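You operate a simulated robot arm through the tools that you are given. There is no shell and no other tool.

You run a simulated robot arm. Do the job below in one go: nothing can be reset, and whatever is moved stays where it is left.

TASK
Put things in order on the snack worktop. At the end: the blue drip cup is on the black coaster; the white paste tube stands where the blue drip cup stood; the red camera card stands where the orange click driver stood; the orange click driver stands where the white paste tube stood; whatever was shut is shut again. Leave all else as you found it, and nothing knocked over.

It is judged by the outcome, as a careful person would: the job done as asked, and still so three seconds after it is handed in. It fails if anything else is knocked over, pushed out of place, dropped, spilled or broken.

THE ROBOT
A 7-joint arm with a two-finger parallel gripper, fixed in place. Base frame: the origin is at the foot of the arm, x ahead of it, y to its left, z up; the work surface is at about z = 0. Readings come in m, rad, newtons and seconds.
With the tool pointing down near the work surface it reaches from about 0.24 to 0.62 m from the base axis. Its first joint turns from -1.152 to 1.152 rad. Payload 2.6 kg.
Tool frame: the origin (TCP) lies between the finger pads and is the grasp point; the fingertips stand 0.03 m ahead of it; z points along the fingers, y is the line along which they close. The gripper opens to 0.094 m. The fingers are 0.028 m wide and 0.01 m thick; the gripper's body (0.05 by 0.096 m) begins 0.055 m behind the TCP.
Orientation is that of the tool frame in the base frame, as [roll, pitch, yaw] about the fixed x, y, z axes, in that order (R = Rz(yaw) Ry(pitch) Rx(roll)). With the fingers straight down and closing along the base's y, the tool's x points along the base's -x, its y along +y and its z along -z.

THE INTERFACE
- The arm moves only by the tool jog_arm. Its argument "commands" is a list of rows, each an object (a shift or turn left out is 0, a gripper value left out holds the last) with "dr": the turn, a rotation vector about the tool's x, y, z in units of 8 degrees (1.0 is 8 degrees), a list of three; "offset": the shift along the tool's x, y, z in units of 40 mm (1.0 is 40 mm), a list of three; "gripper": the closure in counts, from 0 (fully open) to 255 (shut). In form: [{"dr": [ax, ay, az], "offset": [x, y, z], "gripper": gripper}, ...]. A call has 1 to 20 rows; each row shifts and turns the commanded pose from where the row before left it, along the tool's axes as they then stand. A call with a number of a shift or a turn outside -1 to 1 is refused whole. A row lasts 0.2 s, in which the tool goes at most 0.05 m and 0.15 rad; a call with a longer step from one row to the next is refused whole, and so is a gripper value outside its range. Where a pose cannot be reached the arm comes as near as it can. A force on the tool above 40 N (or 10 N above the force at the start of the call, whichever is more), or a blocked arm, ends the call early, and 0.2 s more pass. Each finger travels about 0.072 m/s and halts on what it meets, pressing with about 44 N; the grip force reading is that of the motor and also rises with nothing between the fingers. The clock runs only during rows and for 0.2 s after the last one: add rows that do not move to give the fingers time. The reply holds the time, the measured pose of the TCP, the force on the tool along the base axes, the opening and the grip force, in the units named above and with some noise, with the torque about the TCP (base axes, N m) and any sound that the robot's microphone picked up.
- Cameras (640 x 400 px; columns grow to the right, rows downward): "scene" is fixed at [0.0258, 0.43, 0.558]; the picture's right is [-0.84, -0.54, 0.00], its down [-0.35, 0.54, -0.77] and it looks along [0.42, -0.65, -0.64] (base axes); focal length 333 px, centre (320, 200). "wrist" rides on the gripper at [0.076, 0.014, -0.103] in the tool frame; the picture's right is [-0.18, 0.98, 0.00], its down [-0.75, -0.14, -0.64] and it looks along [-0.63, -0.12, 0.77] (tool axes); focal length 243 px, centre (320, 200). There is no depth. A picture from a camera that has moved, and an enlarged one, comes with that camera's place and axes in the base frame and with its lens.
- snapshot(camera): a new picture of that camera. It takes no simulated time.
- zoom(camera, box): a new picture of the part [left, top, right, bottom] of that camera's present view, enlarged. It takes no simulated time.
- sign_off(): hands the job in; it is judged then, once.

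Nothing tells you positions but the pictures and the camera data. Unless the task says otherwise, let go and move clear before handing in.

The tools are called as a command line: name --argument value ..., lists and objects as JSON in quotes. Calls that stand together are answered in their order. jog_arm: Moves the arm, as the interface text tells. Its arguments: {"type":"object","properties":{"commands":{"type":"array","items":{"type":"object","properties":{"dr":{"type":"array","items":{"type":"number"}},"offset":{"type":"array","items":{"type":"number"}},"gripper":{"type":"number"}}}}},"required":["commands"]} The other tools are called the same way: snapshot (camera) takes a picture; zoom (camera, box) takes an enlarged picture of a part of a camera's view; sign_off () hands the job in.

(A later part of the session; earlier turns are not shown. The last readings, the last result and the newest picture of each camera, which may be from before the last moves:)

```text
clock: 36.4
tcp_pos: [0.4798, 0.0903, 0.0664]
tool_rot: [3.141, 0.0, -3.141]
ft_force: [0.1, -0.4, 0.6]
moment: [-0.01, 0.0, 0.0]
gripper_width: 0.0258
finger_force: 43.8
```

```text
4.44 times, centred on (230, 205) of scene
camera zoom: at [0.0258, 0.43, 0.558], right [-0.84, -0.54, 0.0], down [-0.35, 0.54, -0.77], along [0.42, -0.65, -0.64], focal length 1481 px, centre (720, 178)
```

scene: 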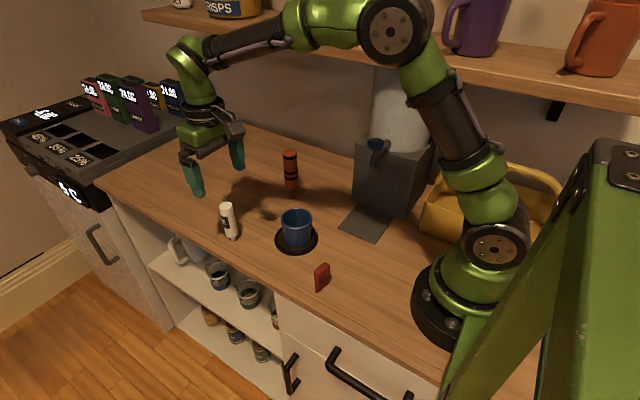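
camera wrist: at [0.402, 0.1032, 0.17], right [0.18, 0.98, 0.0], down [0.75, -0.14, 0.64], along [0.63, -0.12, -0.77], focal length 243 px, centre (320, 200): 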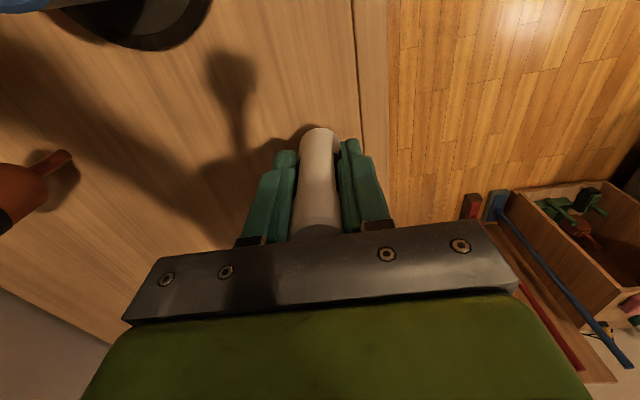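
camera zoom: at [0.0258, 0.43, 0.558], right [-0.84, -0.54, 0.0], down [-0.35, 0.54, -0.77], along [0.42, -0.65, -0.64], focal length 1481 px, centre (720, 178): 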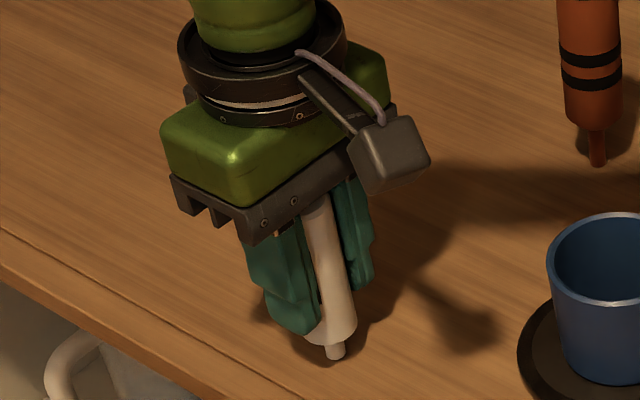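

The tube is gripped and upright. I'll lift slowly and check that it stays.

jog_arm --commands '[{"offset": [0, 0, -0.05]}, {"offset": [0, 0, -0.05]}, {"offset": [0, 0, -0.1]}, {"offset": [0, 0, -0.15]}, {"offset": [0, 0, -0.15]}, {}]'

snapshot --camera "wrist"

zoom --camera "scene" --box '[180, 160, 280, 250]'

```text
clock: 37.8
tcp_pos: [0.4789, 0.0897, 0.0881]
tool_rot: [3.14, -0.002, 3.141]
ft_force: [0.0, -0.2, -0.5]
moment: [0.01, 0.0, 0.02]
gripper_width: 0.0256
finger_force: 43.9
```

```text
taken
camera wrist: at [0.4013, 0.1026, 0.1909], right [0.18, 0.98, 0.0], down [0.75, -0.14, 0.64], along [0.63, -0.12, -0.77], focal length 243 px, centre (320, 200)
```

wrist: 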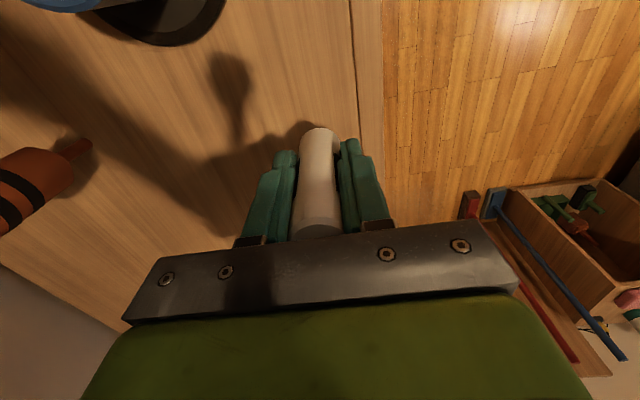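

```text
4.44 times, centred on (230, 205) of scene
camera zoom: at [0.0258, 0.43, 0.558], right [-0.84, -0.54, 0.0], down [-0.35, 0.54, -0.77], along [0.42, -0.65, -0.64], focal length 1481 px, centre (720, 178)
```

zoom: 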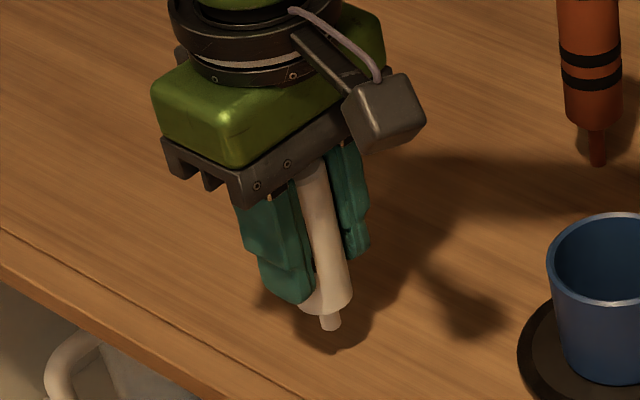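

The tube is held steadily. I'll carry it to where the cup stood, (0.582, -0.051).

jog_arm --commands '[{"offset": [0, 0, -0.25]}, {"offset": [0, 0, -0.25]}, {}, {"offset": [-0.129, -0.176, 0]}, {"offset": [-0.258, -0.352, 0]}, {"offset": [-0.335, -0.458, 0]}, {"offset": [-0.36, -0.493, 0]}, {"offset": [-0.36, -0.493, 0]}, {"offset": [-0.36, -0.493, 0]}, {"offset": [-0.335, -0.458, 0]}, {"offset": [-0.258, -0.352, 0]}, {"offset": [-0.18, -0.245, 0]}, {}, {}]'

snapshot --camera "wrist"

snapshot --camera "scene"

```text
clock: 40.8
tcp_pos: [0.5819, -0.0515, 0.1091]
tool_rot: [-3.142, 0.001, 3.141]
ft_force: [-1.2, -0.1, -0.2]
moment: [0.02, -0.03, 0.02]
gripper_width: 0.0258
finger_force: 44.2
```

```text
taken
camera wrist: at [0.5039, -0.0386, 0.2116], right [0.18, 0.98, 0.0], down [0.75, -0.14, 0.64], along [0.63, -0.12, -0.77], focal length 243 px, centre (320, 200)
```

wrist: 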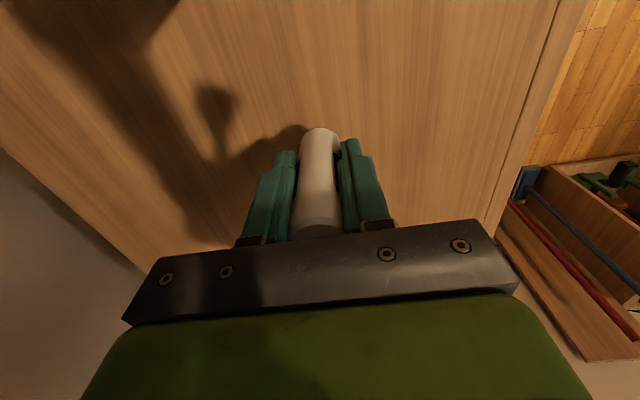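

```text
taken
```

scene: 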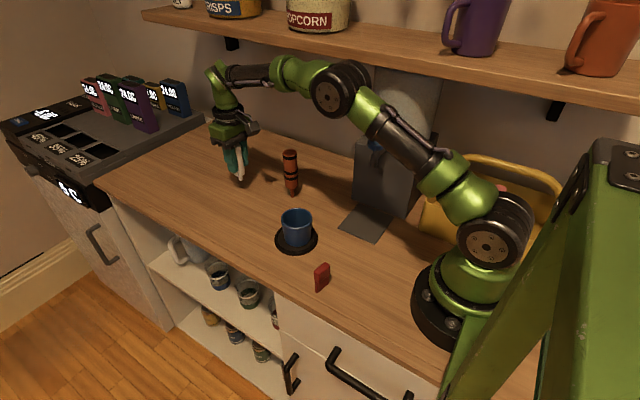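

The tube is above the cup's old spot. I'll lower it to just above the worktop.

jog_arm --commands '[{"offset": [0, 0, 0.2]}, {"offset": [0, 0, 0.3]}, {"offset": [0, 0, 0.25]}, {"offset": [0, 0, 0.15]}, {"offset": [0, 0, 0.08]}, {}, {}]'

zoom --camera "scene" --box '[190, 120, 290, 210]'

```text
clock: 42.4
tcp_pos: [0.581, -0.0513, 0.0686]
tool_rot: [3.141, -0.001, -3.141]
ft_force: [0.9, 1.3, -0.2]
moment: [-0.01, -0.01, -0.01]
gripper_width: 0.0259
finger_force: 43.7
```

```text
4.44 times, centred on (240, 165) of scene
camera zoom: at [0.0258, 0.43, 0.558], right [-0.84, -0.54, 0.0], down [-0.35, 0.54, -0.77], along [0.42, -0.65, -0.64], focal length 1481 px, centre (676, 356)
```

zoom: 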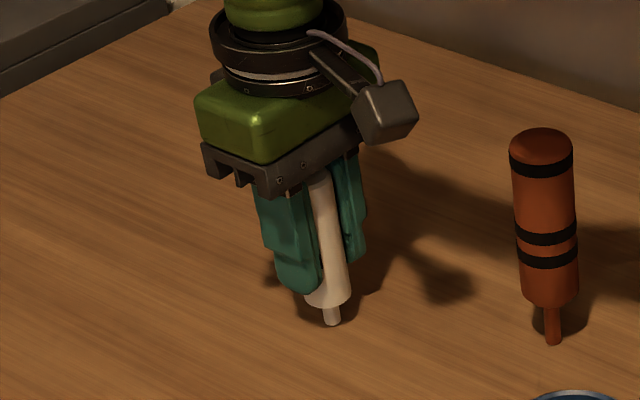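

jog_arm --commands '[{"offset": [0, 0, 0.02]}, {"offset": [0, 0, 0.0125]}, {}]'

jog_arm --commands '[{"offset": [0, 0, 0.0125]}, {}]'

```text
clock: 43.2
tcp_pos: [0.5821, -0.0514, 0.0677]
tool_rot: [-3.141, 0.0, -3.141]
ft_force: [0.6, 0.2, -0.9]
moment: [0.01, 0.03, 0.01]
gripper_width: 0.0257
finger_force: 43.9
```

```text
clock: 43.8
tcp_pos: [0.5822, -0.0526, 0.0652]
tool_rot: [-3.141, -0.001, 3.141]
ft_force: [0.1, 1.2, -0.3]
moment: [-0.01, 0.0, 0.03]
gripper_width: 0.0259
finger_force: 43.8
```

The tube is about a millimetre above the surface and no contact is felt yet. I'll continue in half-millimetre steps until the force rises.

jog_arm --commands '[{"offset": [0, 0, 0.0125]}, {}]'

jog_arm --commands '[{"offset": [0, 0, 0.0125]}, {}]'

```text
clock: 44.4
tcp_pos: [0.583, -0.0508, 0.0661]
tool_rot: [-3.141, 0.001, -3.141]
ft_force: [-0.7, -0.5, 1.1]
moment: [-0.06, 0.03, 0.0]
gripper_width: 0.0257
finger_force: 44.1
```

```text
clock: 45.0
tcp_pos: [0.5836, -0.0508, 0.0664]
tool_rot: [3.141, 0.002, 3.141]
ft_force: [-1.1, -1.9, 6.5]
moment: [-0.11, 0.14, 0.0]
gripper_width: 0.0258
finger_force: 44.1
```

Contact is felt at 6.5 N. I'll ease off a hair and open both fingers in one move, so neither pushes the tube.

jog_arm --commands '[{"offset": [0, 0, -0.005]}, {}, {"gripper": 110}, {}, {}]'

snapshot --camera "wrist"

zoom --camera "scene" --box '[190, 120, 290, 210]'

```text
clock: 46.2
tcp_pos: [0.5827, -0.051, 0.0667]
tool_rot: [-3.141, 0.0, -3.141]
ft_force: [-0.6, -0.4, 0.0]
moment: [0.03, -0.04, 0.0]
gripper_width: 0.0534
finger_force: 0.0
```

```text
taken
camera wrist: at [0.5052, -0.0374, 0.1694], right [0.18, 0.98, 0.0], down [0.75, -0.14, 0.64], along [0.63, -0.12, -0.77], focal length 243 px, centre (320, 200)
```

wrist: 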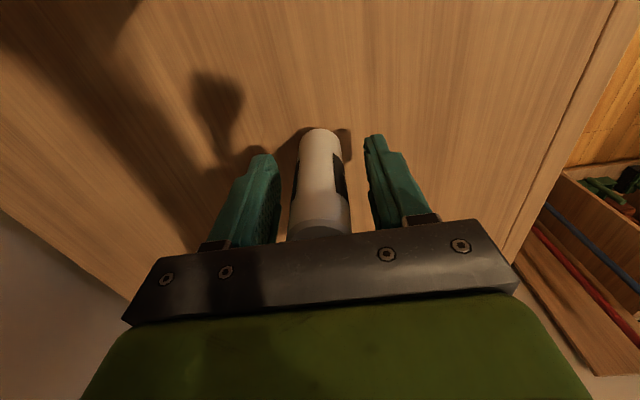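

```text
4.44 times, centred on (240, 165) of scene
camera zoom: at [0.0258, 0.43, 0.558], right [-0.84, -0.54, 0.0], down [-0.35, 0.54, -0.77], along [0.42, -0.65, -0.64], focal length 1481 px, centre (676, 356)
```

zoom: 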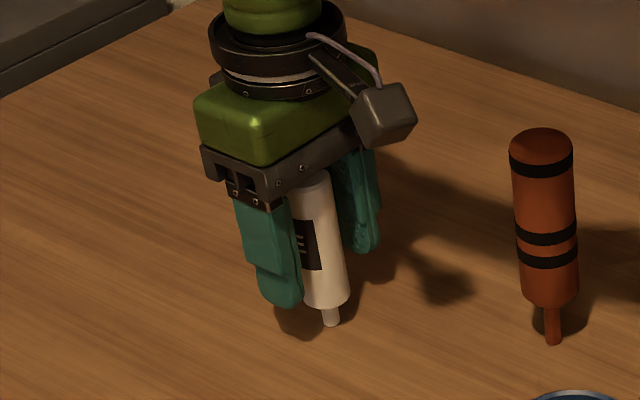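

The tube stands free and upright. I'll open fully, rise straight up and go above the driver.

jog_arm --commands '[{"gripper": 0}, {}, {"offset": [0, 0, -0.4]}, {"offset": [0, 0, -0.8]}, {"offset": [0, 0, -0.8]}, {"offset": [0, 0, -0.9]}, {"offset": [0, 0, -0.9]}, {}, {"offset": [0.616, -0.295, 0]}, {"offset": [0.616, -0.295, 0]}, {"offset": [0.616, -0.295, 0]}, {"offset": [0.616, -0.295, 0]}, {"offset": [0.616, -0.295, 0]}, {}, {}]'

snapshot --camera "wrist"

snapshot --camera "scene"

```text
clock: 49.4
tcp_pos: [0.4598, -0.111, 0.2183]
tool_rot: [-3.142, 0.0, 3.141]
ft_force: [-0.9, 0.8, 0.0]
moment: [-0.02, 0.01, -0.02]
gripper_width: 0.0941
finger_force: 0.1
```

```text
taken
camera wrist: at [0.382, -0.0971, 0.3214], right [0.18, 0.98, 0.0], down [0.75, -0.14, 0.64], along [0.63, -0.12, -0.77], focal length 243 px, centre (320, 200)
```

wrist: 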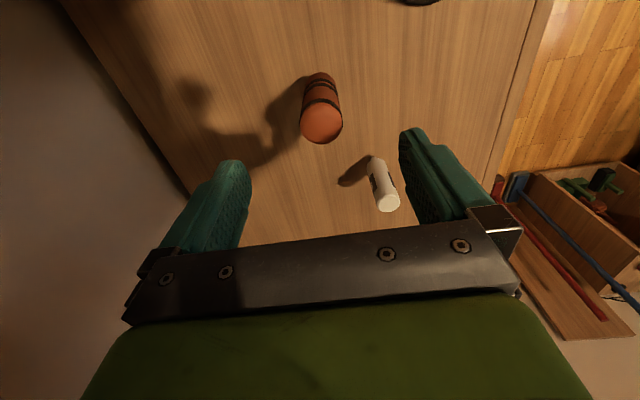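

```text
taken
```

scene: 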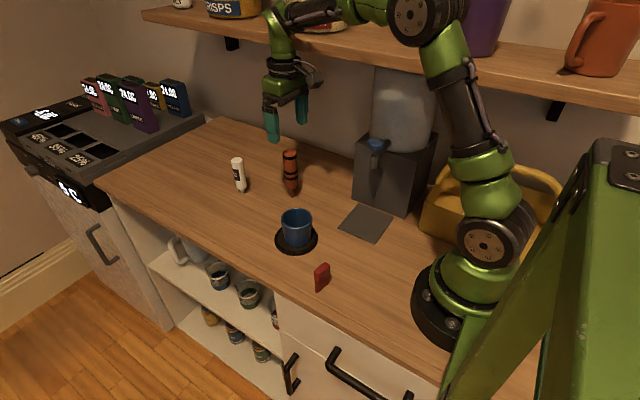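

The tube stands well. Now I'll measure the driver from above.

zoom --camera "wrist" --box '[280, 65, 360, 145]'

zoom --camera "scene" --box '[210, 120, 330, 210]'

```text
5.00 times, centred on (320, 105) of wrist
camera zoom: at [0.382, -0.0971, 0.3214], right [0.18, 0.98, 0.0], down [0.75, -0.14, 0.64], along [0.63, -0.12, -0.77], focal length 1213 px, centre (320, 675)
```

zoom: 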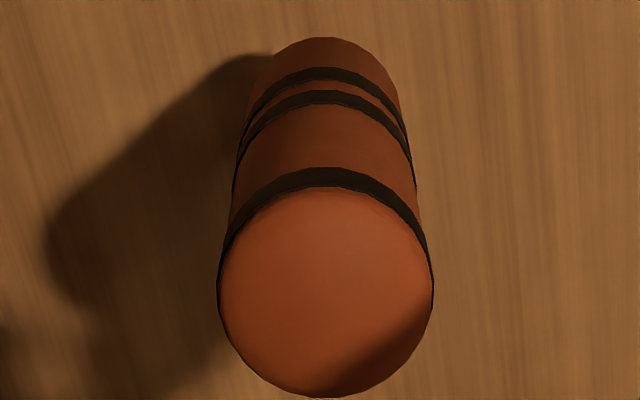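

```text
4.44 times, centred on (270, 165) of scene
camera zoom: at [0.0258, 0.43, 0.558], right [-0.84, -0.54, 0.0], down [-0.35, 0.54, -0.77], along [0.42, -0.65, -0.64], focal length 1481 px, centre (542, 356)
```

zoom: 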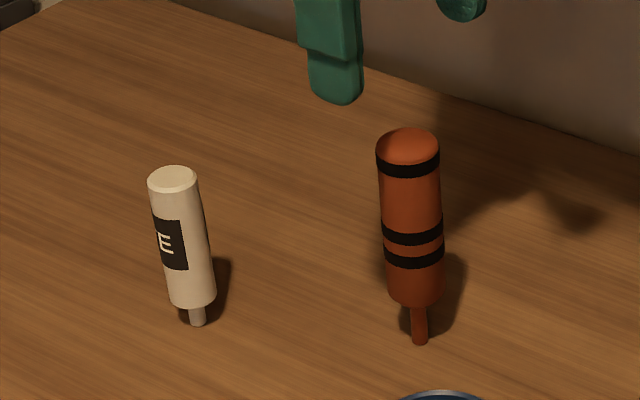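

The driver is within 1 mm of the tool axis, at about (0.459, -0.110). I'll descend around its handle.

jog_arm --commands '[{"offset": [0.01, 0.02, 0.6]}, {"offset": [0, 0, 0.8]}, {"offset": [0, 0, 0.7]}, {"offset": [0, 0, 0.5]}, {"offset": [0, 0, 0.35]}, {"offset": [0, 0, 0.2]}, {}, {}]'

snapshot --camera "wrist"

zoom --camera "scene" --box '[230, 100, 350, 210]'

```text
clock: 51.2
tcp_pos: [0.4571, -0.1104, 0.0917]
tool_rot: [-3.141, 0.0, -3.14]
ft_force: [0.0, 0.5, 0.4]
moment: [-0.03, -0.03, 0.02]
gripper_width: 0.0944
finger_force: 0.1
```

```text
taken
camera wrist: at [0.3803, -0.0961, 0.195], right [0.18, 0.98, 0.0], down [0.75, -0.14, 0.64], along [0.63, -0.12, -0.77], focal length 243 px, centre (320, 200)
```

wrist: 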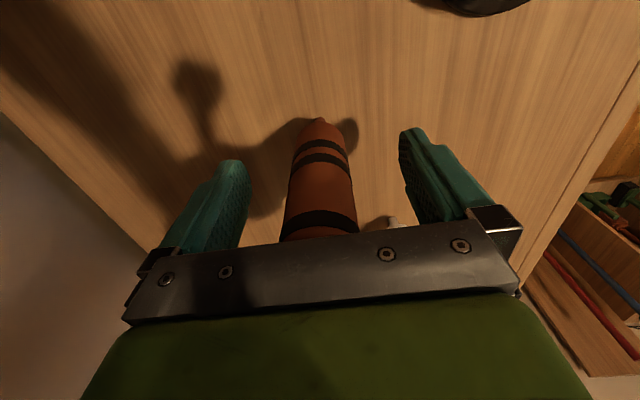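

```text
3.64 times, centred on (290, 155) of scene
camera zoom: at [0.0258, 0.43, 0.558], right [-0.84, -0.54, 0.0], down [-0.35, 0.54, -0.77], along [0.42, -0.65, -0.64], focal length 1211 px, centre (429, 364)
```

zoom: 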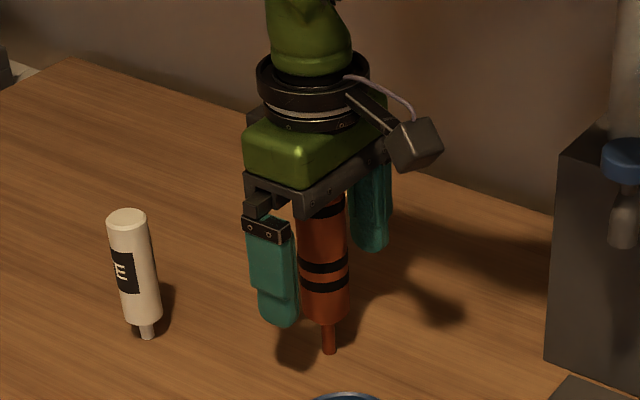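

The handle is centred between the pads. I'll close gently.

jog_arm --commands '[{"gripper": 80}, {"gripper": 125}, {"gripper": 140}, {"gripper": 148}, {"gripper": 152}, {"gripper": 156}, {"gripper": 160}, {"gripper": 164}, {"gripper": 170}, {"gripper": 190}, {"gripper": 255}, {}, {}]'

snapshot --camera "wrist"

zoom --camera "scene" --box '[230, 100, 350, 210]'

```text
clock: 54.0
tcp_pos: [0.4578, -0.1102, 0.0928]
tool_rot: [-3.142, 0.001, 3.14]
ft_force: [0.0, -0.5, -0.4]
moment: [-0.13, 0.01, 0.02]
gripper_width: 0.0332
finger_force: 44.4
```

```text
taken
camera wrist: at [0.3803, -0.0962, 0.1951], right [0.18, 0.98, 0.0], down [0.75, -0.14, 0.64], along [0.63, -0.12, -0.77], focal length 243 px, centre (320, 200)
```

wrist: 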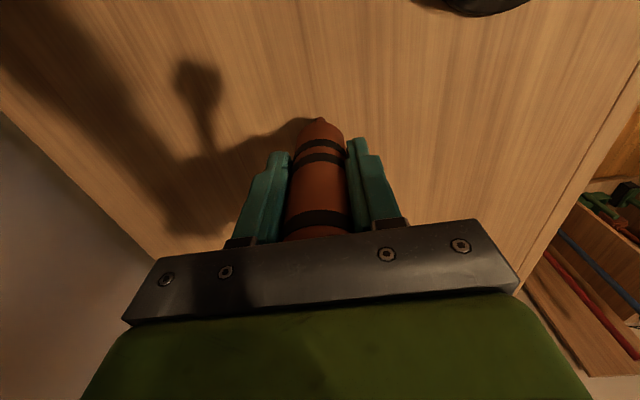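

```text
3.64 times, centred on (290, 155) of scene
camera zoom: at [0.0258, 0.43, 0.558], right [-0.84, -0.54, 0.0], down [-0.35, 0.54, -0.77], along [0.42, -0.65, -0.64], focal length 1211 px, centre (429, 364)
```

zoom: 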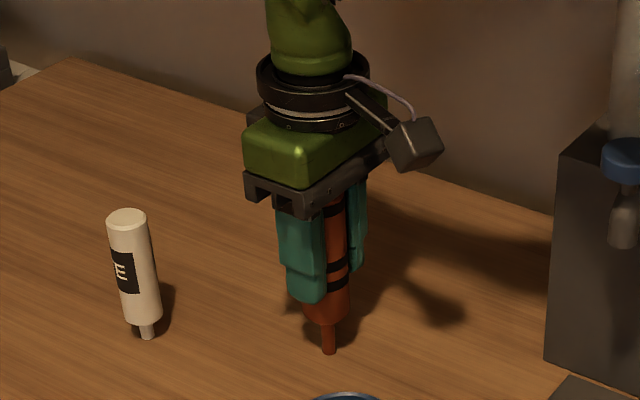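

The driver is held upright. I'll lift slowly and check.

jog_arm --commands '[{"offset": [0, 0, -0.05]}, {"offset": [0, 0, -0.05]}, {"offset": [0, 0, -0.1]}, {"offset": [0, 0, -0.15]}, {"offset": [0, 0, -0.15]}, {}]'

snapshot --camera "wrist"

zoom --camera "scene" --box '[230, 100, 350, 210]'

```text
clock: 55.4
tcp_pos: [0.4587, -0.1109, 0.1113]
tool_rot: [3.141, 0.0, 3.141]
ft_force: [-0.1, -0.2, -2.4]
moment: [-0.02, 0.0, 0.0]
gripper_width: 0.0332
finger_force: 43.9
```

```text
taken
camera wrist: at [0.3811, -0.0967, 0.2159], right [0.18, 0.98, 0.0], down [0.75, -0.14, 0.64], along [0.63, -0.12, -0.77], focal length 243 px, centre (320, 200)
```

wrist: 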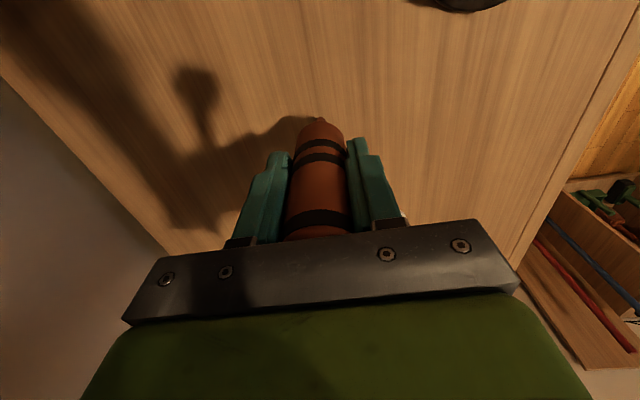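

```text
3.64 times, centred on (290, 155) of scene
camera zoom: at [0.0258, 0.43, 0.558], right [-0.84, -0.54, 0.0], down [-0.35, 0.54, -0.77], along [0.42, -0.65, -0.64], focal length 1211 px, centre (429, 364)
```

zoom: 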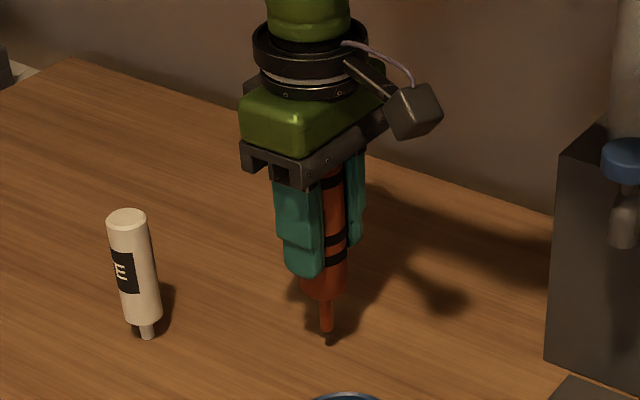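

The driver is held well. I'll lift a little more and carry it to where the tube stood, (0.478, 0.090).

jog_arm --commands '[{"offset": [0, 0, -0.25]}, {"offset": [0, 0, -0.3]}, {"offset": [0, 0, -0.2]}, {}, {"offset": [-0.02, 0.2, 0]}, {"offset": [-0.04, 0.4, 0]}, {"offset": [-0.055, 0.55, 0]}, {"offset": [-0.058, 0.6, 0]}, {"offset": [-0.058, 0.6, 0]}, {"offset": [-0.058, 0.6, 0]}, {"offset": [-0.058, 0.6, 0]}, {"offset": [-0.055, 0.55, 0]}, {"offset": [-0.04, 0.4, 0]}, {"offset": [-0.03, 0.3, 0]}, {"offset": [-0.016, 0.21, 0]}, {}, {}]'

snapshot --camera "wrist"

snapshot --camera "scene"

```text
clock: 59.0
tcp_pos: [0.4787, 0.0912, 0.1411]
tool_rot: [-3.141, 0.0, 3.142]
ft_force: [-0.9, 0.1, -1.9]
moment: [0.02, -0.01, -0.01]
gripper_width: 0.0333
finger_force: 43.8
```

```text
taken
camera wrist: at [0.401, 0.1054, 0.2449], right [0.18, 0.98, 0.0], down [0.75, -0.14, 0.64], along [0.63, -0.12, -0.77], focal length 243 px, centre (320, 200)
```

wrist: 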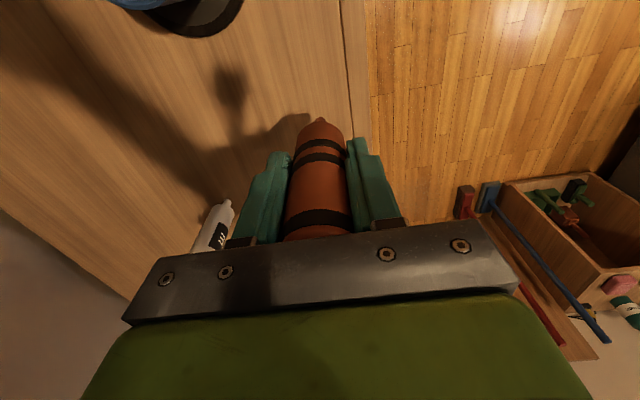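

```text
taken
```

scene: 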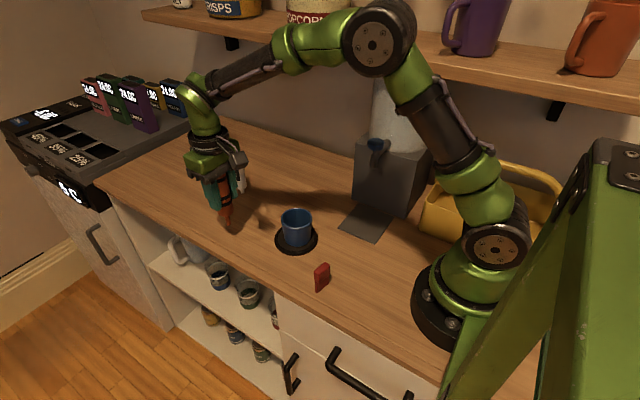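

I'm above the tube's old spot, within 1.5 mm. I'll lower the driver near the surface.

jog_arm --commands '[{"offset": [0, -0.03, 0.2]}, {"offset": [0, 0, 0.3]}, {"offset": [0, 0, 0.3]}, {"offset": [0, 0, 0.2]}, {"offset": [0, 0, 0.12]}, {}, {}]'

zoom --camera "scene" --box '[170, 140, 290, 250]'

```text
clock: 60.6
tcp_pos: [0.478, 0.0891, 0.0969]
tool_rot: [-3.141, 0.0, 3.141]
ft_force: [-1.3, 0.4, -2.1]
moment: [-0.02, 0.02, -0.01]
gripper_width: 0.0332
finger_force: 43.8
```

```text
3.64 times, centred on (230, 195) of scene
camera zoom: at [0.0258, 0.43, 0.558], right [-0.84, -0.54, 0.0], down [-0.35, 0.54, -0.77], along [0.42, -0.65, -0.64], focal length 1211 px, centre (647, 218)
```

zoom: 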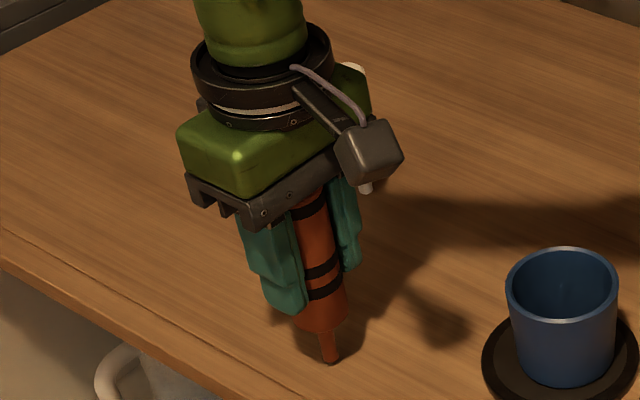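

jog_arm --commands '[{"offset": [0, 0, 0.04]}, {"offset": [0, 0, 0.025]}, {}]'

jog_arm --commands '[{"offset": [0, 0, 0.0125]}, {"offset": [0, 0, 0.0125]}, {}]'

```text
clock: 61.4
tcp_pos: [0.4781, 0.0912, 0.0929]
tool_rot: [3.141, 0.0, -3.141]
ft_force: [0.7, 0.9, -2.1]
moment: [0.01, 0.04, -0.01]
gripper_width: 0.0331
finger_force: 44.0
```

```text
clock: 62.2
tcp_pos: [0.4786, 0.09, 0.093]
tool_rot: [3.14, 0.001, 3.141]
ft_force: [-0.5, 0.0, -2.1]
moment: [0.0, 0.02, 0.01]
gripper_width: 0.0333
finger_force: 43.7
```

The force still reads only the driver's weight (-2.1 N), so it isn't touching yet. I'll go on in half-millimetre steps.

jog_arm --commands '[{"offset": [0, 0, 0.0125]}, {}]'

jog_arm --commands '[{"offset": [0, 0, 0.0125]}, {}]'

```text
clock: 62.8
tcp_pos: [0.4789, 0.0907, 0.0928]
tool_rot: [-3.141, -0.001, 3.141]
ft_force: [0.4, 0.0, -2.3]
moment: [-0.01, -0.02, 0.01]
gripper_width: 0.0332
finger_force: 44.1
```

```text
clock: 63.4
tcp_pos: [0.4784, 0.0906, 0.0925]
tool_rot: [-3.141, -0.001, -3.141]
ft_force: [-0.7, 0.1, 0.9]
moment: [0.04, 0.06, 0.01]
gripper_width: 0.0331
finger_force: 44.1
```

The driver just touched down, with the force up from -2.2 to +0.9 N. I'll release with both fingers at once.

jog_arm --commands '[{}, {"gripper": 95}, {}, {}, {}]'

snapshot --camera "wrist"

zoom --camera "scene" --box '[170, 140, 290, 250]'

```text
clock: 64.6
tcp_pos: [0.479, 0.09, 0.0909]
tool_rot: [-3.141, 0.0, -3.141]
ft_force: [0.2, -0.4, -0.8]
moment: [0.01, 0.01, 0.0]
gripper_width: 0.0589
finger_force: 0.1
```

```text
taken
camera wrist: at [0.4007, 0.1038, 0.1951], right [0.18, 0.98, 0.0], down [0.75, -0.14, 0.64], along [0.63, -0.12, -0.77], focal length 243 px, centre (320, 200)
```

wrist: 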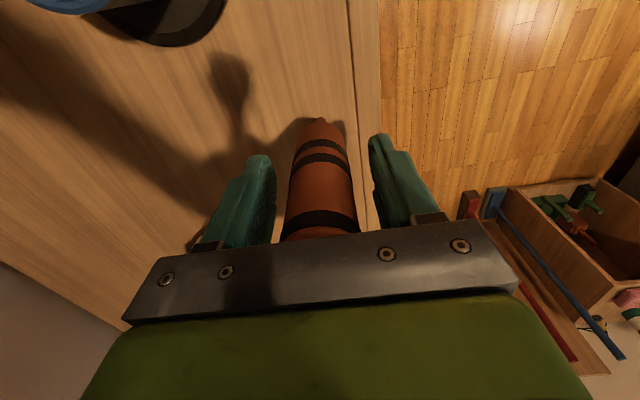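

```text
3.64 times, centred on (230, 195) of scene
camera zoom: at [0.0258, 0.43, 0.558], right [-0.84, -0.54, 0.0], down [-0.35, 0.54, -0.77], along [0.42, -0.65, -0.64], focal length 1211 px, centre (647, 218)
```

zoom: 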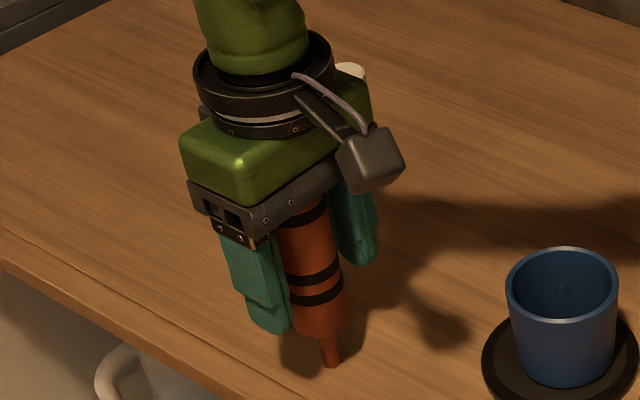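

The driver stands on its own at the tube's old spot. I'll rise straight up and go over to the red card.

jog_arm --commands '[{"gripper": 0}, {}, {"offset": [0, 0, -0.3]}, {"offset": [0, 0, -0.7]}, {"offset": [0, 0, -0.8]}, {"offset": [0, 0, -0.8]}, {"offset": [0, 0, -0.6]}, {}, {"offset": [0.6, 0, 0]}, {"offset": [0.7, 0, 0]}, {"offset": [0.7, 0, 0]}, {"offset": [0.7, 0, 0]}, {"offset": [0.7, 0, 0]}, {"offset": [0.7, 0, 0]}, {"offset": [0.7, 0, 0]}, {"offset": [0.7, 0.05, 0]}, {"offset": [0.4, 0, 0]}, {}, {}]'

snapshot --camera "wrist"

snapshot --camera "scene"

```text
clock: 68.6
tcp_pos: [0.2419, 0.0933, 0.2203]
tool_rot: [3.141, 0.0, -3.141]
ft_force: [0.1, -0.4, -0.1]
moment: [-0.01, -0.01, 0.02]
gripper_width: 0.0941
finger_force: 0.1
```

```text
taken
camera wrist: at [0.164, 0.1069, 0.3235], right [0.18, 0.98, 0.0], down [0.75, -0.14, 0.64], along [0.63, -0.12, -0.77], focal length 243 px, centre (320, 200)
```

wrist: 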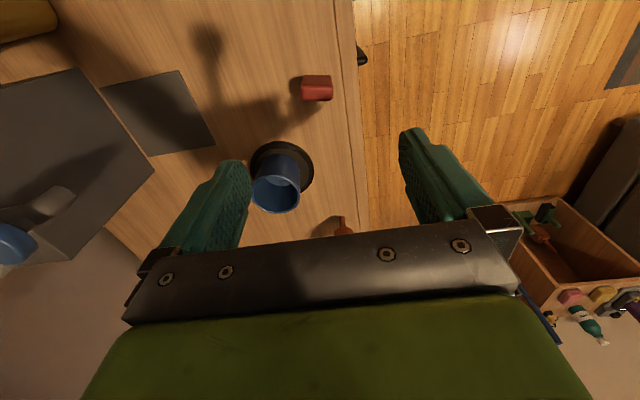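

```text
taken
```

scene: 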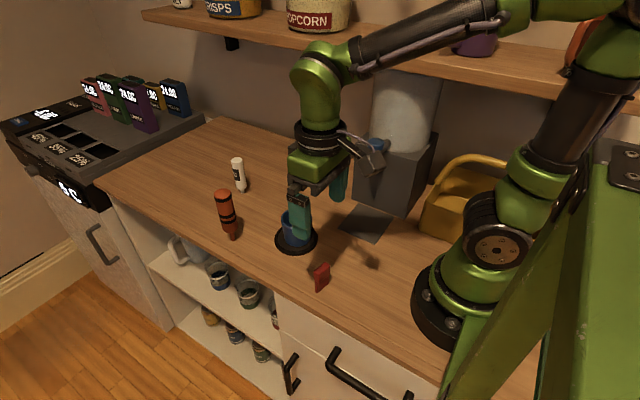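

Everything placed so far is standing. I'll take a close view of the card.

zoom --camera "wrist" --box '[280, 60, 350, 115]'

zoom --camera "scene" --box '[290, 250, 354, 300]'

```text
7.27 times, centred on (315, 88) of wrist
camera zoom: at [0.164, 0.1069, 0.3235], right [0.18, 0.98, 0.0], down [0.75, -0.14, 0.64], along [0.63, -0.12, -0.77], focal length 1764 px, centre (356, 1018)
```

zoom: 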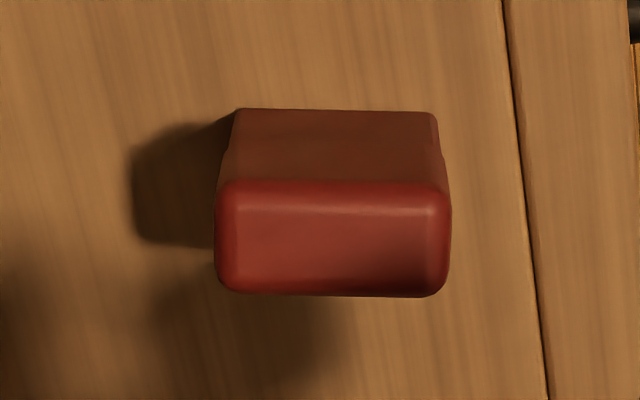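

```text
8.00 times, centred on (322, 275) of scene
camera zoom: at [0.0258, 0.43, 0.558], right [-0.84, -0.54, 0.0], down [-0.35, 0.54, -0.77], along [0.42, -0.65, -0.64], focal length 2665 px, centre (304, -400)
```

zoom: 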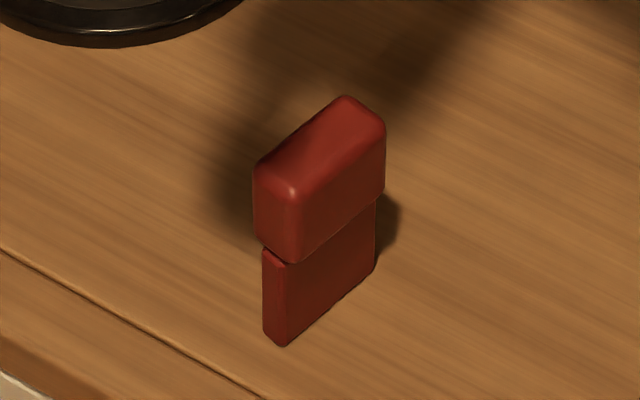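

The card's centre is about (0.238, 0.090), with its long side turned about 12° from y. I'll grip it along its long side, so I align position and yaw and come down part way to check.

jog_arm --commands '[{"offset": [0.0875, -0.08, 0]}, {"dr": [0, 0, 0.75]}, {"dr": [0, 0, 0.75]}, {"offset": [0, 0, 0.6]}, {"offset": [0, 0, 0.7]}, {"offset": [0, 0, 0.6]}, {"offset": [0, 0, 0.4]}, {}, {}]'

snapshot --camera "wrist"

snapshot --camera "scene"

```text
clock: 70.6
tcp_pos: [0.2378, 0.0891, 0.1287]
tool_rot: [-3.141, 0.0, 2.933]
ft_force: [-0.2, 0.9, -0.6]
moment: [-0.01, 0.01, -0.01]
gripper_width: 0.094
finger_force: 0.2
```

```text
taken
camera wrist: at [0.1647, 0.1178, 0.2314], right [0.38, 0.92, 0.0], down [0.71, -0.29, 0.64], along [0.59, -0.25, -0.77], focal length 243 px, centre (320, 200)
```

wrist: 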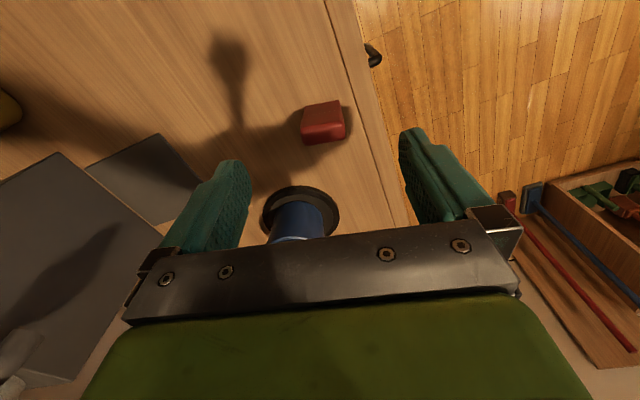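

```text
taken
```

scene: 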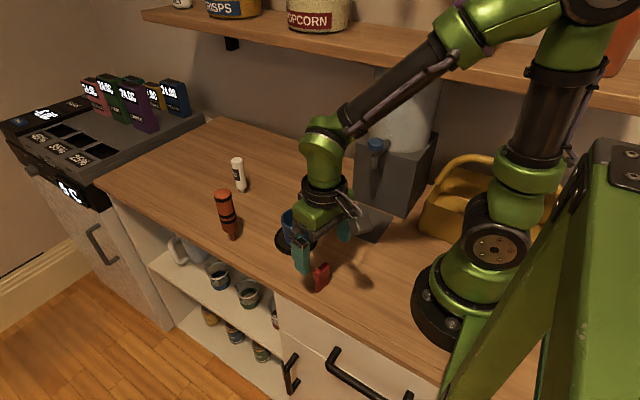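

The yaw is aligned. I'll check the centring on the tool axis (column 320).

zoom --camera "wrist" --box '[285, 85, 361, 160]'

zoom --camera "scene" --box '[260, 180, 380, 300]'

```text
5.33 times, centred on (323, 122) of wrist
camera zoom: at [0.1647, 0.1178, 0.2314], right [0.38, 0.92, 0.0], down [0.71, -0.29, 0.64], along [0.59, -0.25, -0.77], focal length 1294 px, centre (304, 613)
```

zoom: 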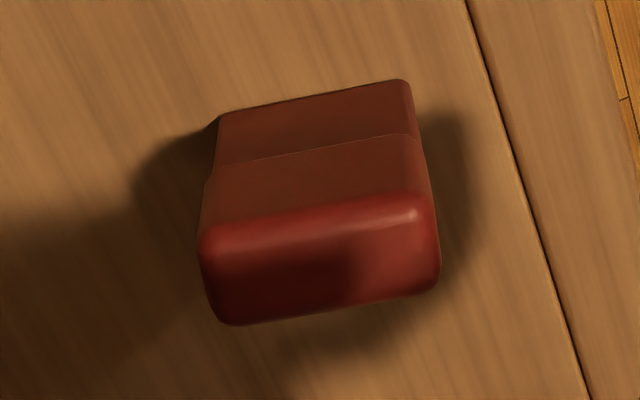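

```text
3.33 times, centred on (320, 240) of scene
camera zoom: at [0.0258, 0.43, 0.558], right [-0.84, -0.54, 0.0], down [-0.35, 0.54, -0.77], along [0.42, -0.65, -0.64], focal length 1110 px, centre (320, 67)
```

zoom: 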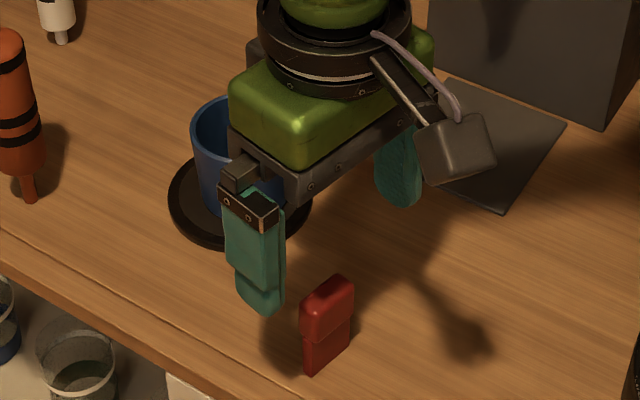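

The card's yaw matches within 1°, and it is offset about 2 mm along tool y and -x. I'll correct that, go down to grip height and check again.

jog_arm --commands '[{"offset": [-0.05, 0.05, 0.3]}, {"offset": [0, 0, 0.5]}, {"offset": [0, 0, 0.6]}, {"offset": [0, 0, 0.45]}, {"offset": [0, 0, 0.25]}, {}, {}]'

snapshot --camera "wrist"

zoom --camera "scene" --box '[260, 200, 380, 320]'

```text
clock: 72.2
tcp_pos: [0.2412, 0.0897, 0.0446]
tool_rot: [-3.141, 0.001, 2.931]
ft_force: [-0.4, -0.1, 0.5]
moment: [0.06, -0.01, -0.01]
gripper_width: 0.094
finger_force: 0.1
```

```text
taken
camera wrist: at [0.1675, 0.1187, 0.1476], right [0.38, 0.92, 0.0], down [0.71, -0.29, 0.64], along [0.59, -0.25, -0.77], focal length 243 px, centre (320, 200)
```

wrist: 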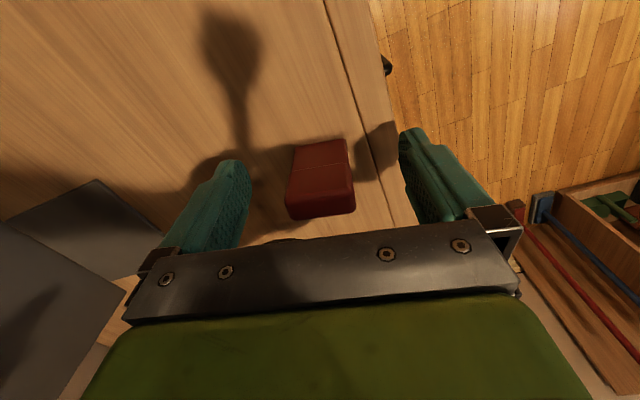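

```text
3.33 times, centred on (320, 260) of scene
camera zoom: at [0.0258, 0.43, 0.558], right [-0.84, -0.54, 0.0], down [-0.35, 0.54, -0.77], along [0.42, -0.65, -0.64], focal length 1110 px, centre (320, 0)
```

zoom: 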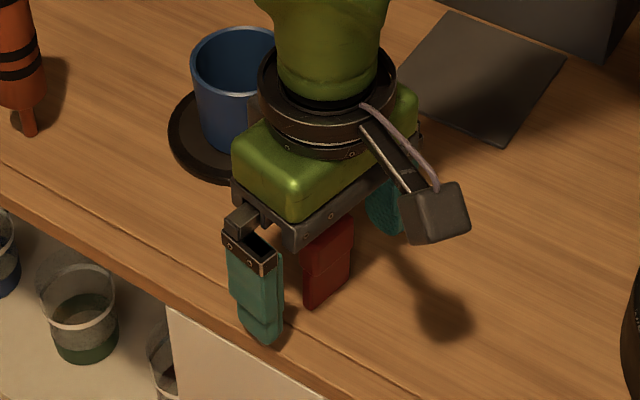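

The card is centred between the fingers (columns 285 to 356 around 320). I'll close gently.

jog_arm --commands '[{"gripper": 80}, {"gripper": 125}, {"gripper": 145}, {"gripper": 154}, {"gripper": 158}, {"gripper": 162}, {"gripper": 166}, {"gripper": 170}, {"gripper": 176}, {"gripper": 200}, {"gripper": 255}, {}, {}]'

snapshot --camera "wrist"

zoom --camera "scene" --box '[260, 200, 380, 320]'

```text
clock: 75.0
tcp_pos: [0.2402, 0.0888, 0.0437]
tool_rot: [-3.14, 0.002, 2.932]
ft_force: [-0.2, 0.1, -1.0]
moment: [0.0, 0.01, -0.03]
gripper_width: 0.0329
finger_force: 43.9
```

```text
taken
camera wrist: at [0.1676, 0.1187, 0.1477], right [0.38, 0.92, 0.0], down [0.71, -0.29, 0.64], along [0.59, -0.25, -0.77], focal length 243 px, centre (320, 200)
```

wrist: 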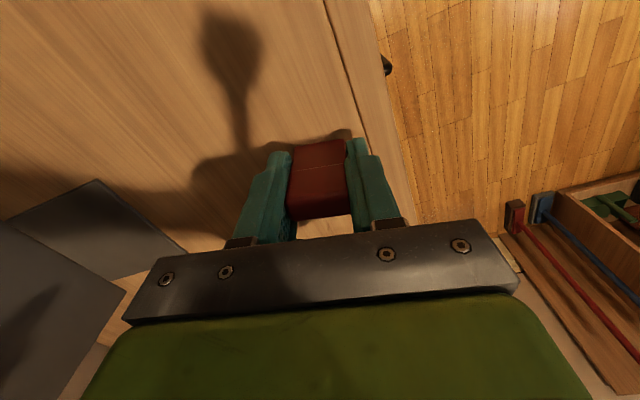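

```text
3.33 times, centred on (320, 260) of scene
camera zoom: at [0.0258, 0.43, 0.558], right [-0.84, -0.54, 0.0], down [-0.35, 0.54, -0.77], along [0.42, -0.65, -0.64], focal length 1110 px, centre (320, 0)
```

zoom: 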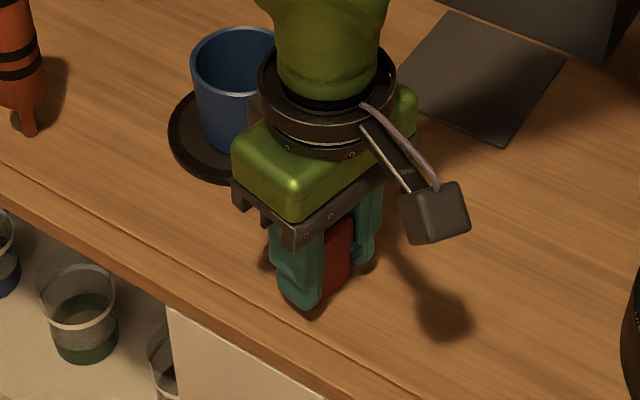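

The card is held along its long side. I'll lift slowly and verify.

jog_arm --commands '[{"offset": [0, 0, -0.05]}, {"offset": [0, 0, -0.05]}, {"offset": [0, 0, -0.1]}, {"offset": [0, 0, -0.15]}, {"offset": [0, 0, -0.15]}, {}]'

snapshot --camera "wrist"

zoom --camera "scene" --box '[260, 200, 380, 320]'

```text
clock: 76.4
tcp_pos: [0.2413, 0.0888, 0.0636]
tool_rot: [-3.141, 0.001, 2.933]
ft_force: [0.1, 0.1, -0.9]
moment: [-0.01, -0.01, -0.03]
gripper_width: 0.0326
finger_force: 44.1
```

```text
taken
camera wrist: at [0.1682, 0.1191, 0.1674], right [0.38, 0.92, 0.0], down [0.71, -0.29, 0.64], along [0.59, -0.25, -0.77], focal length 243 px, centre (320, 200)
```

wrist: 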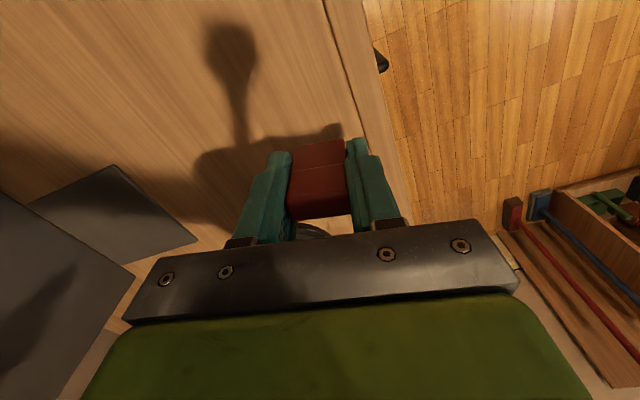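

```text
3.33 times, centred on (320, 260) of scene
camera zoom: at [0.0258, 0.43, 0.558], right [-0.84, -0.54, 0.0], down [-0.35, 0.54, -0.77], along [0.42, -0.65, -0.64], focal length 1110 px, centre (320, 0)
```

zoom: 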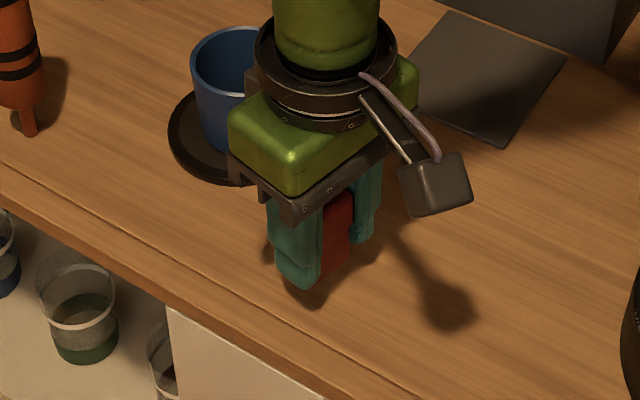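

The card is held steady. I'll raise it well above the cup's height before moving across.

jog_arm --commands '[{"offset": [0, 0, -0.25]}, {"offset": [0, 0, -0.4]}, {"offset": [0, 0, -0.5]}, {"offset": [0, 0, -0.5]}, {"offset": [0, 0, -0.5]}, {"offset": [0, 0, -0.3]}, {"offset": [0, 0, -0.2]}, {}, {}]'

snapshot --camera "wrist"

```text
clock: 78.4
tcp_pos: [0.2413, 0.0897, 0.1711]
tool_rot: [-3.141, 0.0, 2.933]
ft_force: [0.1, -0.4, -0.6]
moment: [-0.02, 0.0, -0.01]
gripper_width: 0.0327
finger_force: 44.1
```

```text
taken
camera wrist: at [0.1689, 0.1194, 0.2733], right [0.38, 0.92, 0.0], down [0.71, -0.29, 0.64], along [0.59, -0.25, -0.77], focal length 243 px, centre (320, 200)
```

wrist: 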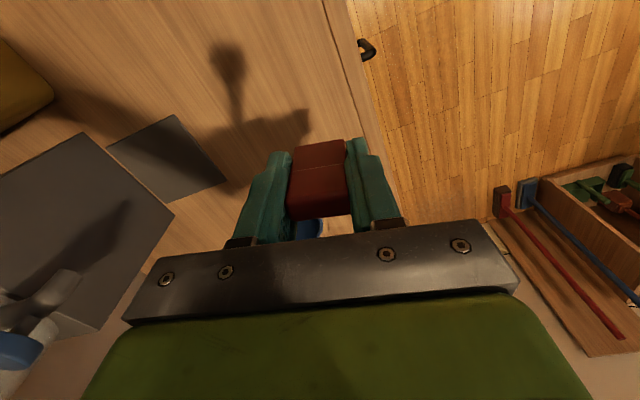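

The card is high and steady. I'll carry it across to where the driver stood, (0.459, -0.110).

jog_arm --commands '[{"offset": [-0.191, -0.112, 0]}, {"offset": [-0.382, -0.224, 0]}, {"offset": [-0.572, -0.337, 0]}, {"offset": [-0.7, -0.411, 0]}, {"offset": [-0.7, -0.411, 0]}, {"offset": [-0.7, -0.411, 0]}, {"offset": [-0.7, -0.411, 0]}, {"offset": [-0.7, -0.411, 0]}, {"offset": [-0.636, -0.374, 0]}, {"offset": [-0.509, -0.299, 0]}, {"offset": [-0.318, -0.187, 0]}, {"offset": [-0.254, -0.15, 0]}, {}, {}]'

snapshot --camera "wrist"

snapshot --camera "scene"

```text
clock: 81.4
tcp_pos: [0.4595, -0.1096, 0.1713]
tool_rot: [-3.14, -0.001, 2.933]
ft_force: [0.7, -0.3, -0.4]
moment: [-0.02, -0.02, 0.0]
gripper_width: 0.0327
finger_force: 44.3
```

```text
taken
camera wrist: at [0.3849, -0.0804, 0.2738], right [0.38, 0.92, 0.0], down [0.71, -0.29, 0.64], along [0.59, -0.25, -0.77], focal length 243 px, centre (320, 200)
```

wrist: 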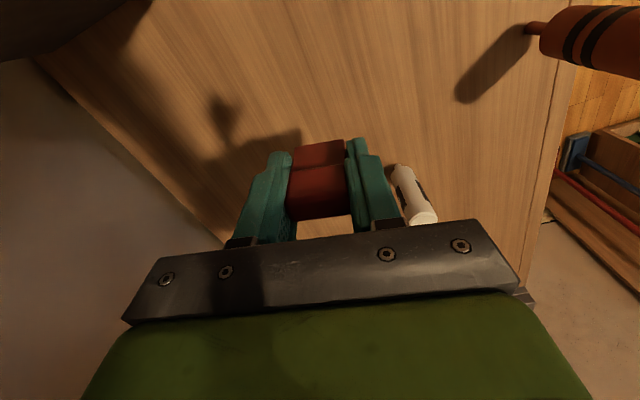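

```text
taken
```

scene: 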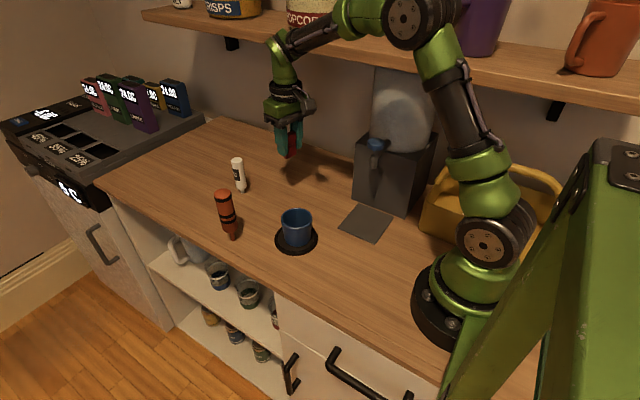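

I'm right over the driver's old spot. I'll lower the card close to the worktop.

jog_arm --commands '[{"offset": [0, 0, 0.3]}, {"offset": [0, 0, 0.5]}, {"offset": [0, 0, 0.6]}, {"offset": [0, 0, 0.6]}, {"offset": [0, 0, 0.5]}, {"offset": [0, 0, 0.3]}, {"offset": [0, 0, 0.2]}, {}, {}]'

zoom --camera "scene" --box '[230, 110, 350, 220]'

```text
clock: 83.4
tcp_pos: [0.4587, -0.1094, 0.0502]
tool_rot: [-3.141, -0.001, 2.932]
ft_force: [-0.8, -1.0, -0.2]
moment: [0.02, -0.02, -0.01]
gripper_width: 0.0328
finger_force: 43.7
```

```text
3.64 times, centred on (290, 165) of scene
camera zoom: at [0.0258, 0.43, 0.558], right [-0.84, -0.54, 0.0], down [-0.35, 0.54, -0.77], along [0.42, -0.65, -0.64], focal length 1211 px, centre (429, 327)
```

zoom: 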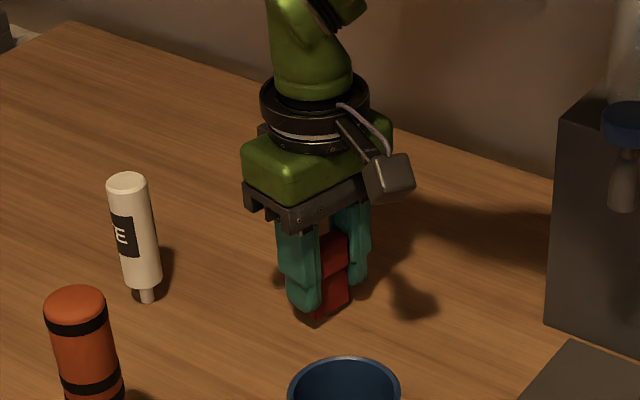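

jog_arm --commands '[{"offset": [0, 0, 0.05]}, {"offset": [0, 0, 0.04]}, {}]'

jog_arm --commands '[{"offset": [0, 0, 0.0125]}, {"offset": [0, 0, 0.0125]}, {}]'

```text
clock: 84.2
tcp_pos: [0.4593, -0.1093, 0.0479]
tool_rot: [-3.141, -0.002, 2.932]
ft_force: [0.4, 0.7, -0.7]
moment: [-0.03, 0.01, 0.01]
gripper_width: 0.033
finger_force: 44.0
```

```text
clock: 85.0
tcp_pos: [0.4588, -0.11, 0.0453]
tool_rot: [-3.141, -0.002, 2.931]
ft_force: [0.6, 0.6, -0.2]
moment: [0.02, 0.01, 0.0]
gripper_width: 0.0328
finger_force: 43.8
```

The card is just above the surface and no contact shows yet. I'll continue in half-millimetre steps.

jog_arm --commands '[{"offset": [0, 0, 0.0125]}, {}]'

jog_arm --commands '[{"offset": [0, 0, 0.0125]}, {}]'

```text
clock: 85.6
tcp_pos: [0.4583, -0.11, 0.0454]
tool_rot: [-3.141, 0.0, 2.933]
ft_force: [-0.4, -0.3, 0.7]
moment: [0.0, 0.01, -0.02]
gripper_width: 0.0327
finger_force: 43.9
```

```text
clock: 86.2
tcp_pos: [0.4579, -0.1099, 0.0442]
tool_rot: [-3.141, 0.0, 2.933]
ft_force: [-0.2, 0.0, -0.1]
moment: [0.03, -0.01, 0.03]
gripper_width: 0.0328
finger_force: 43.9
```

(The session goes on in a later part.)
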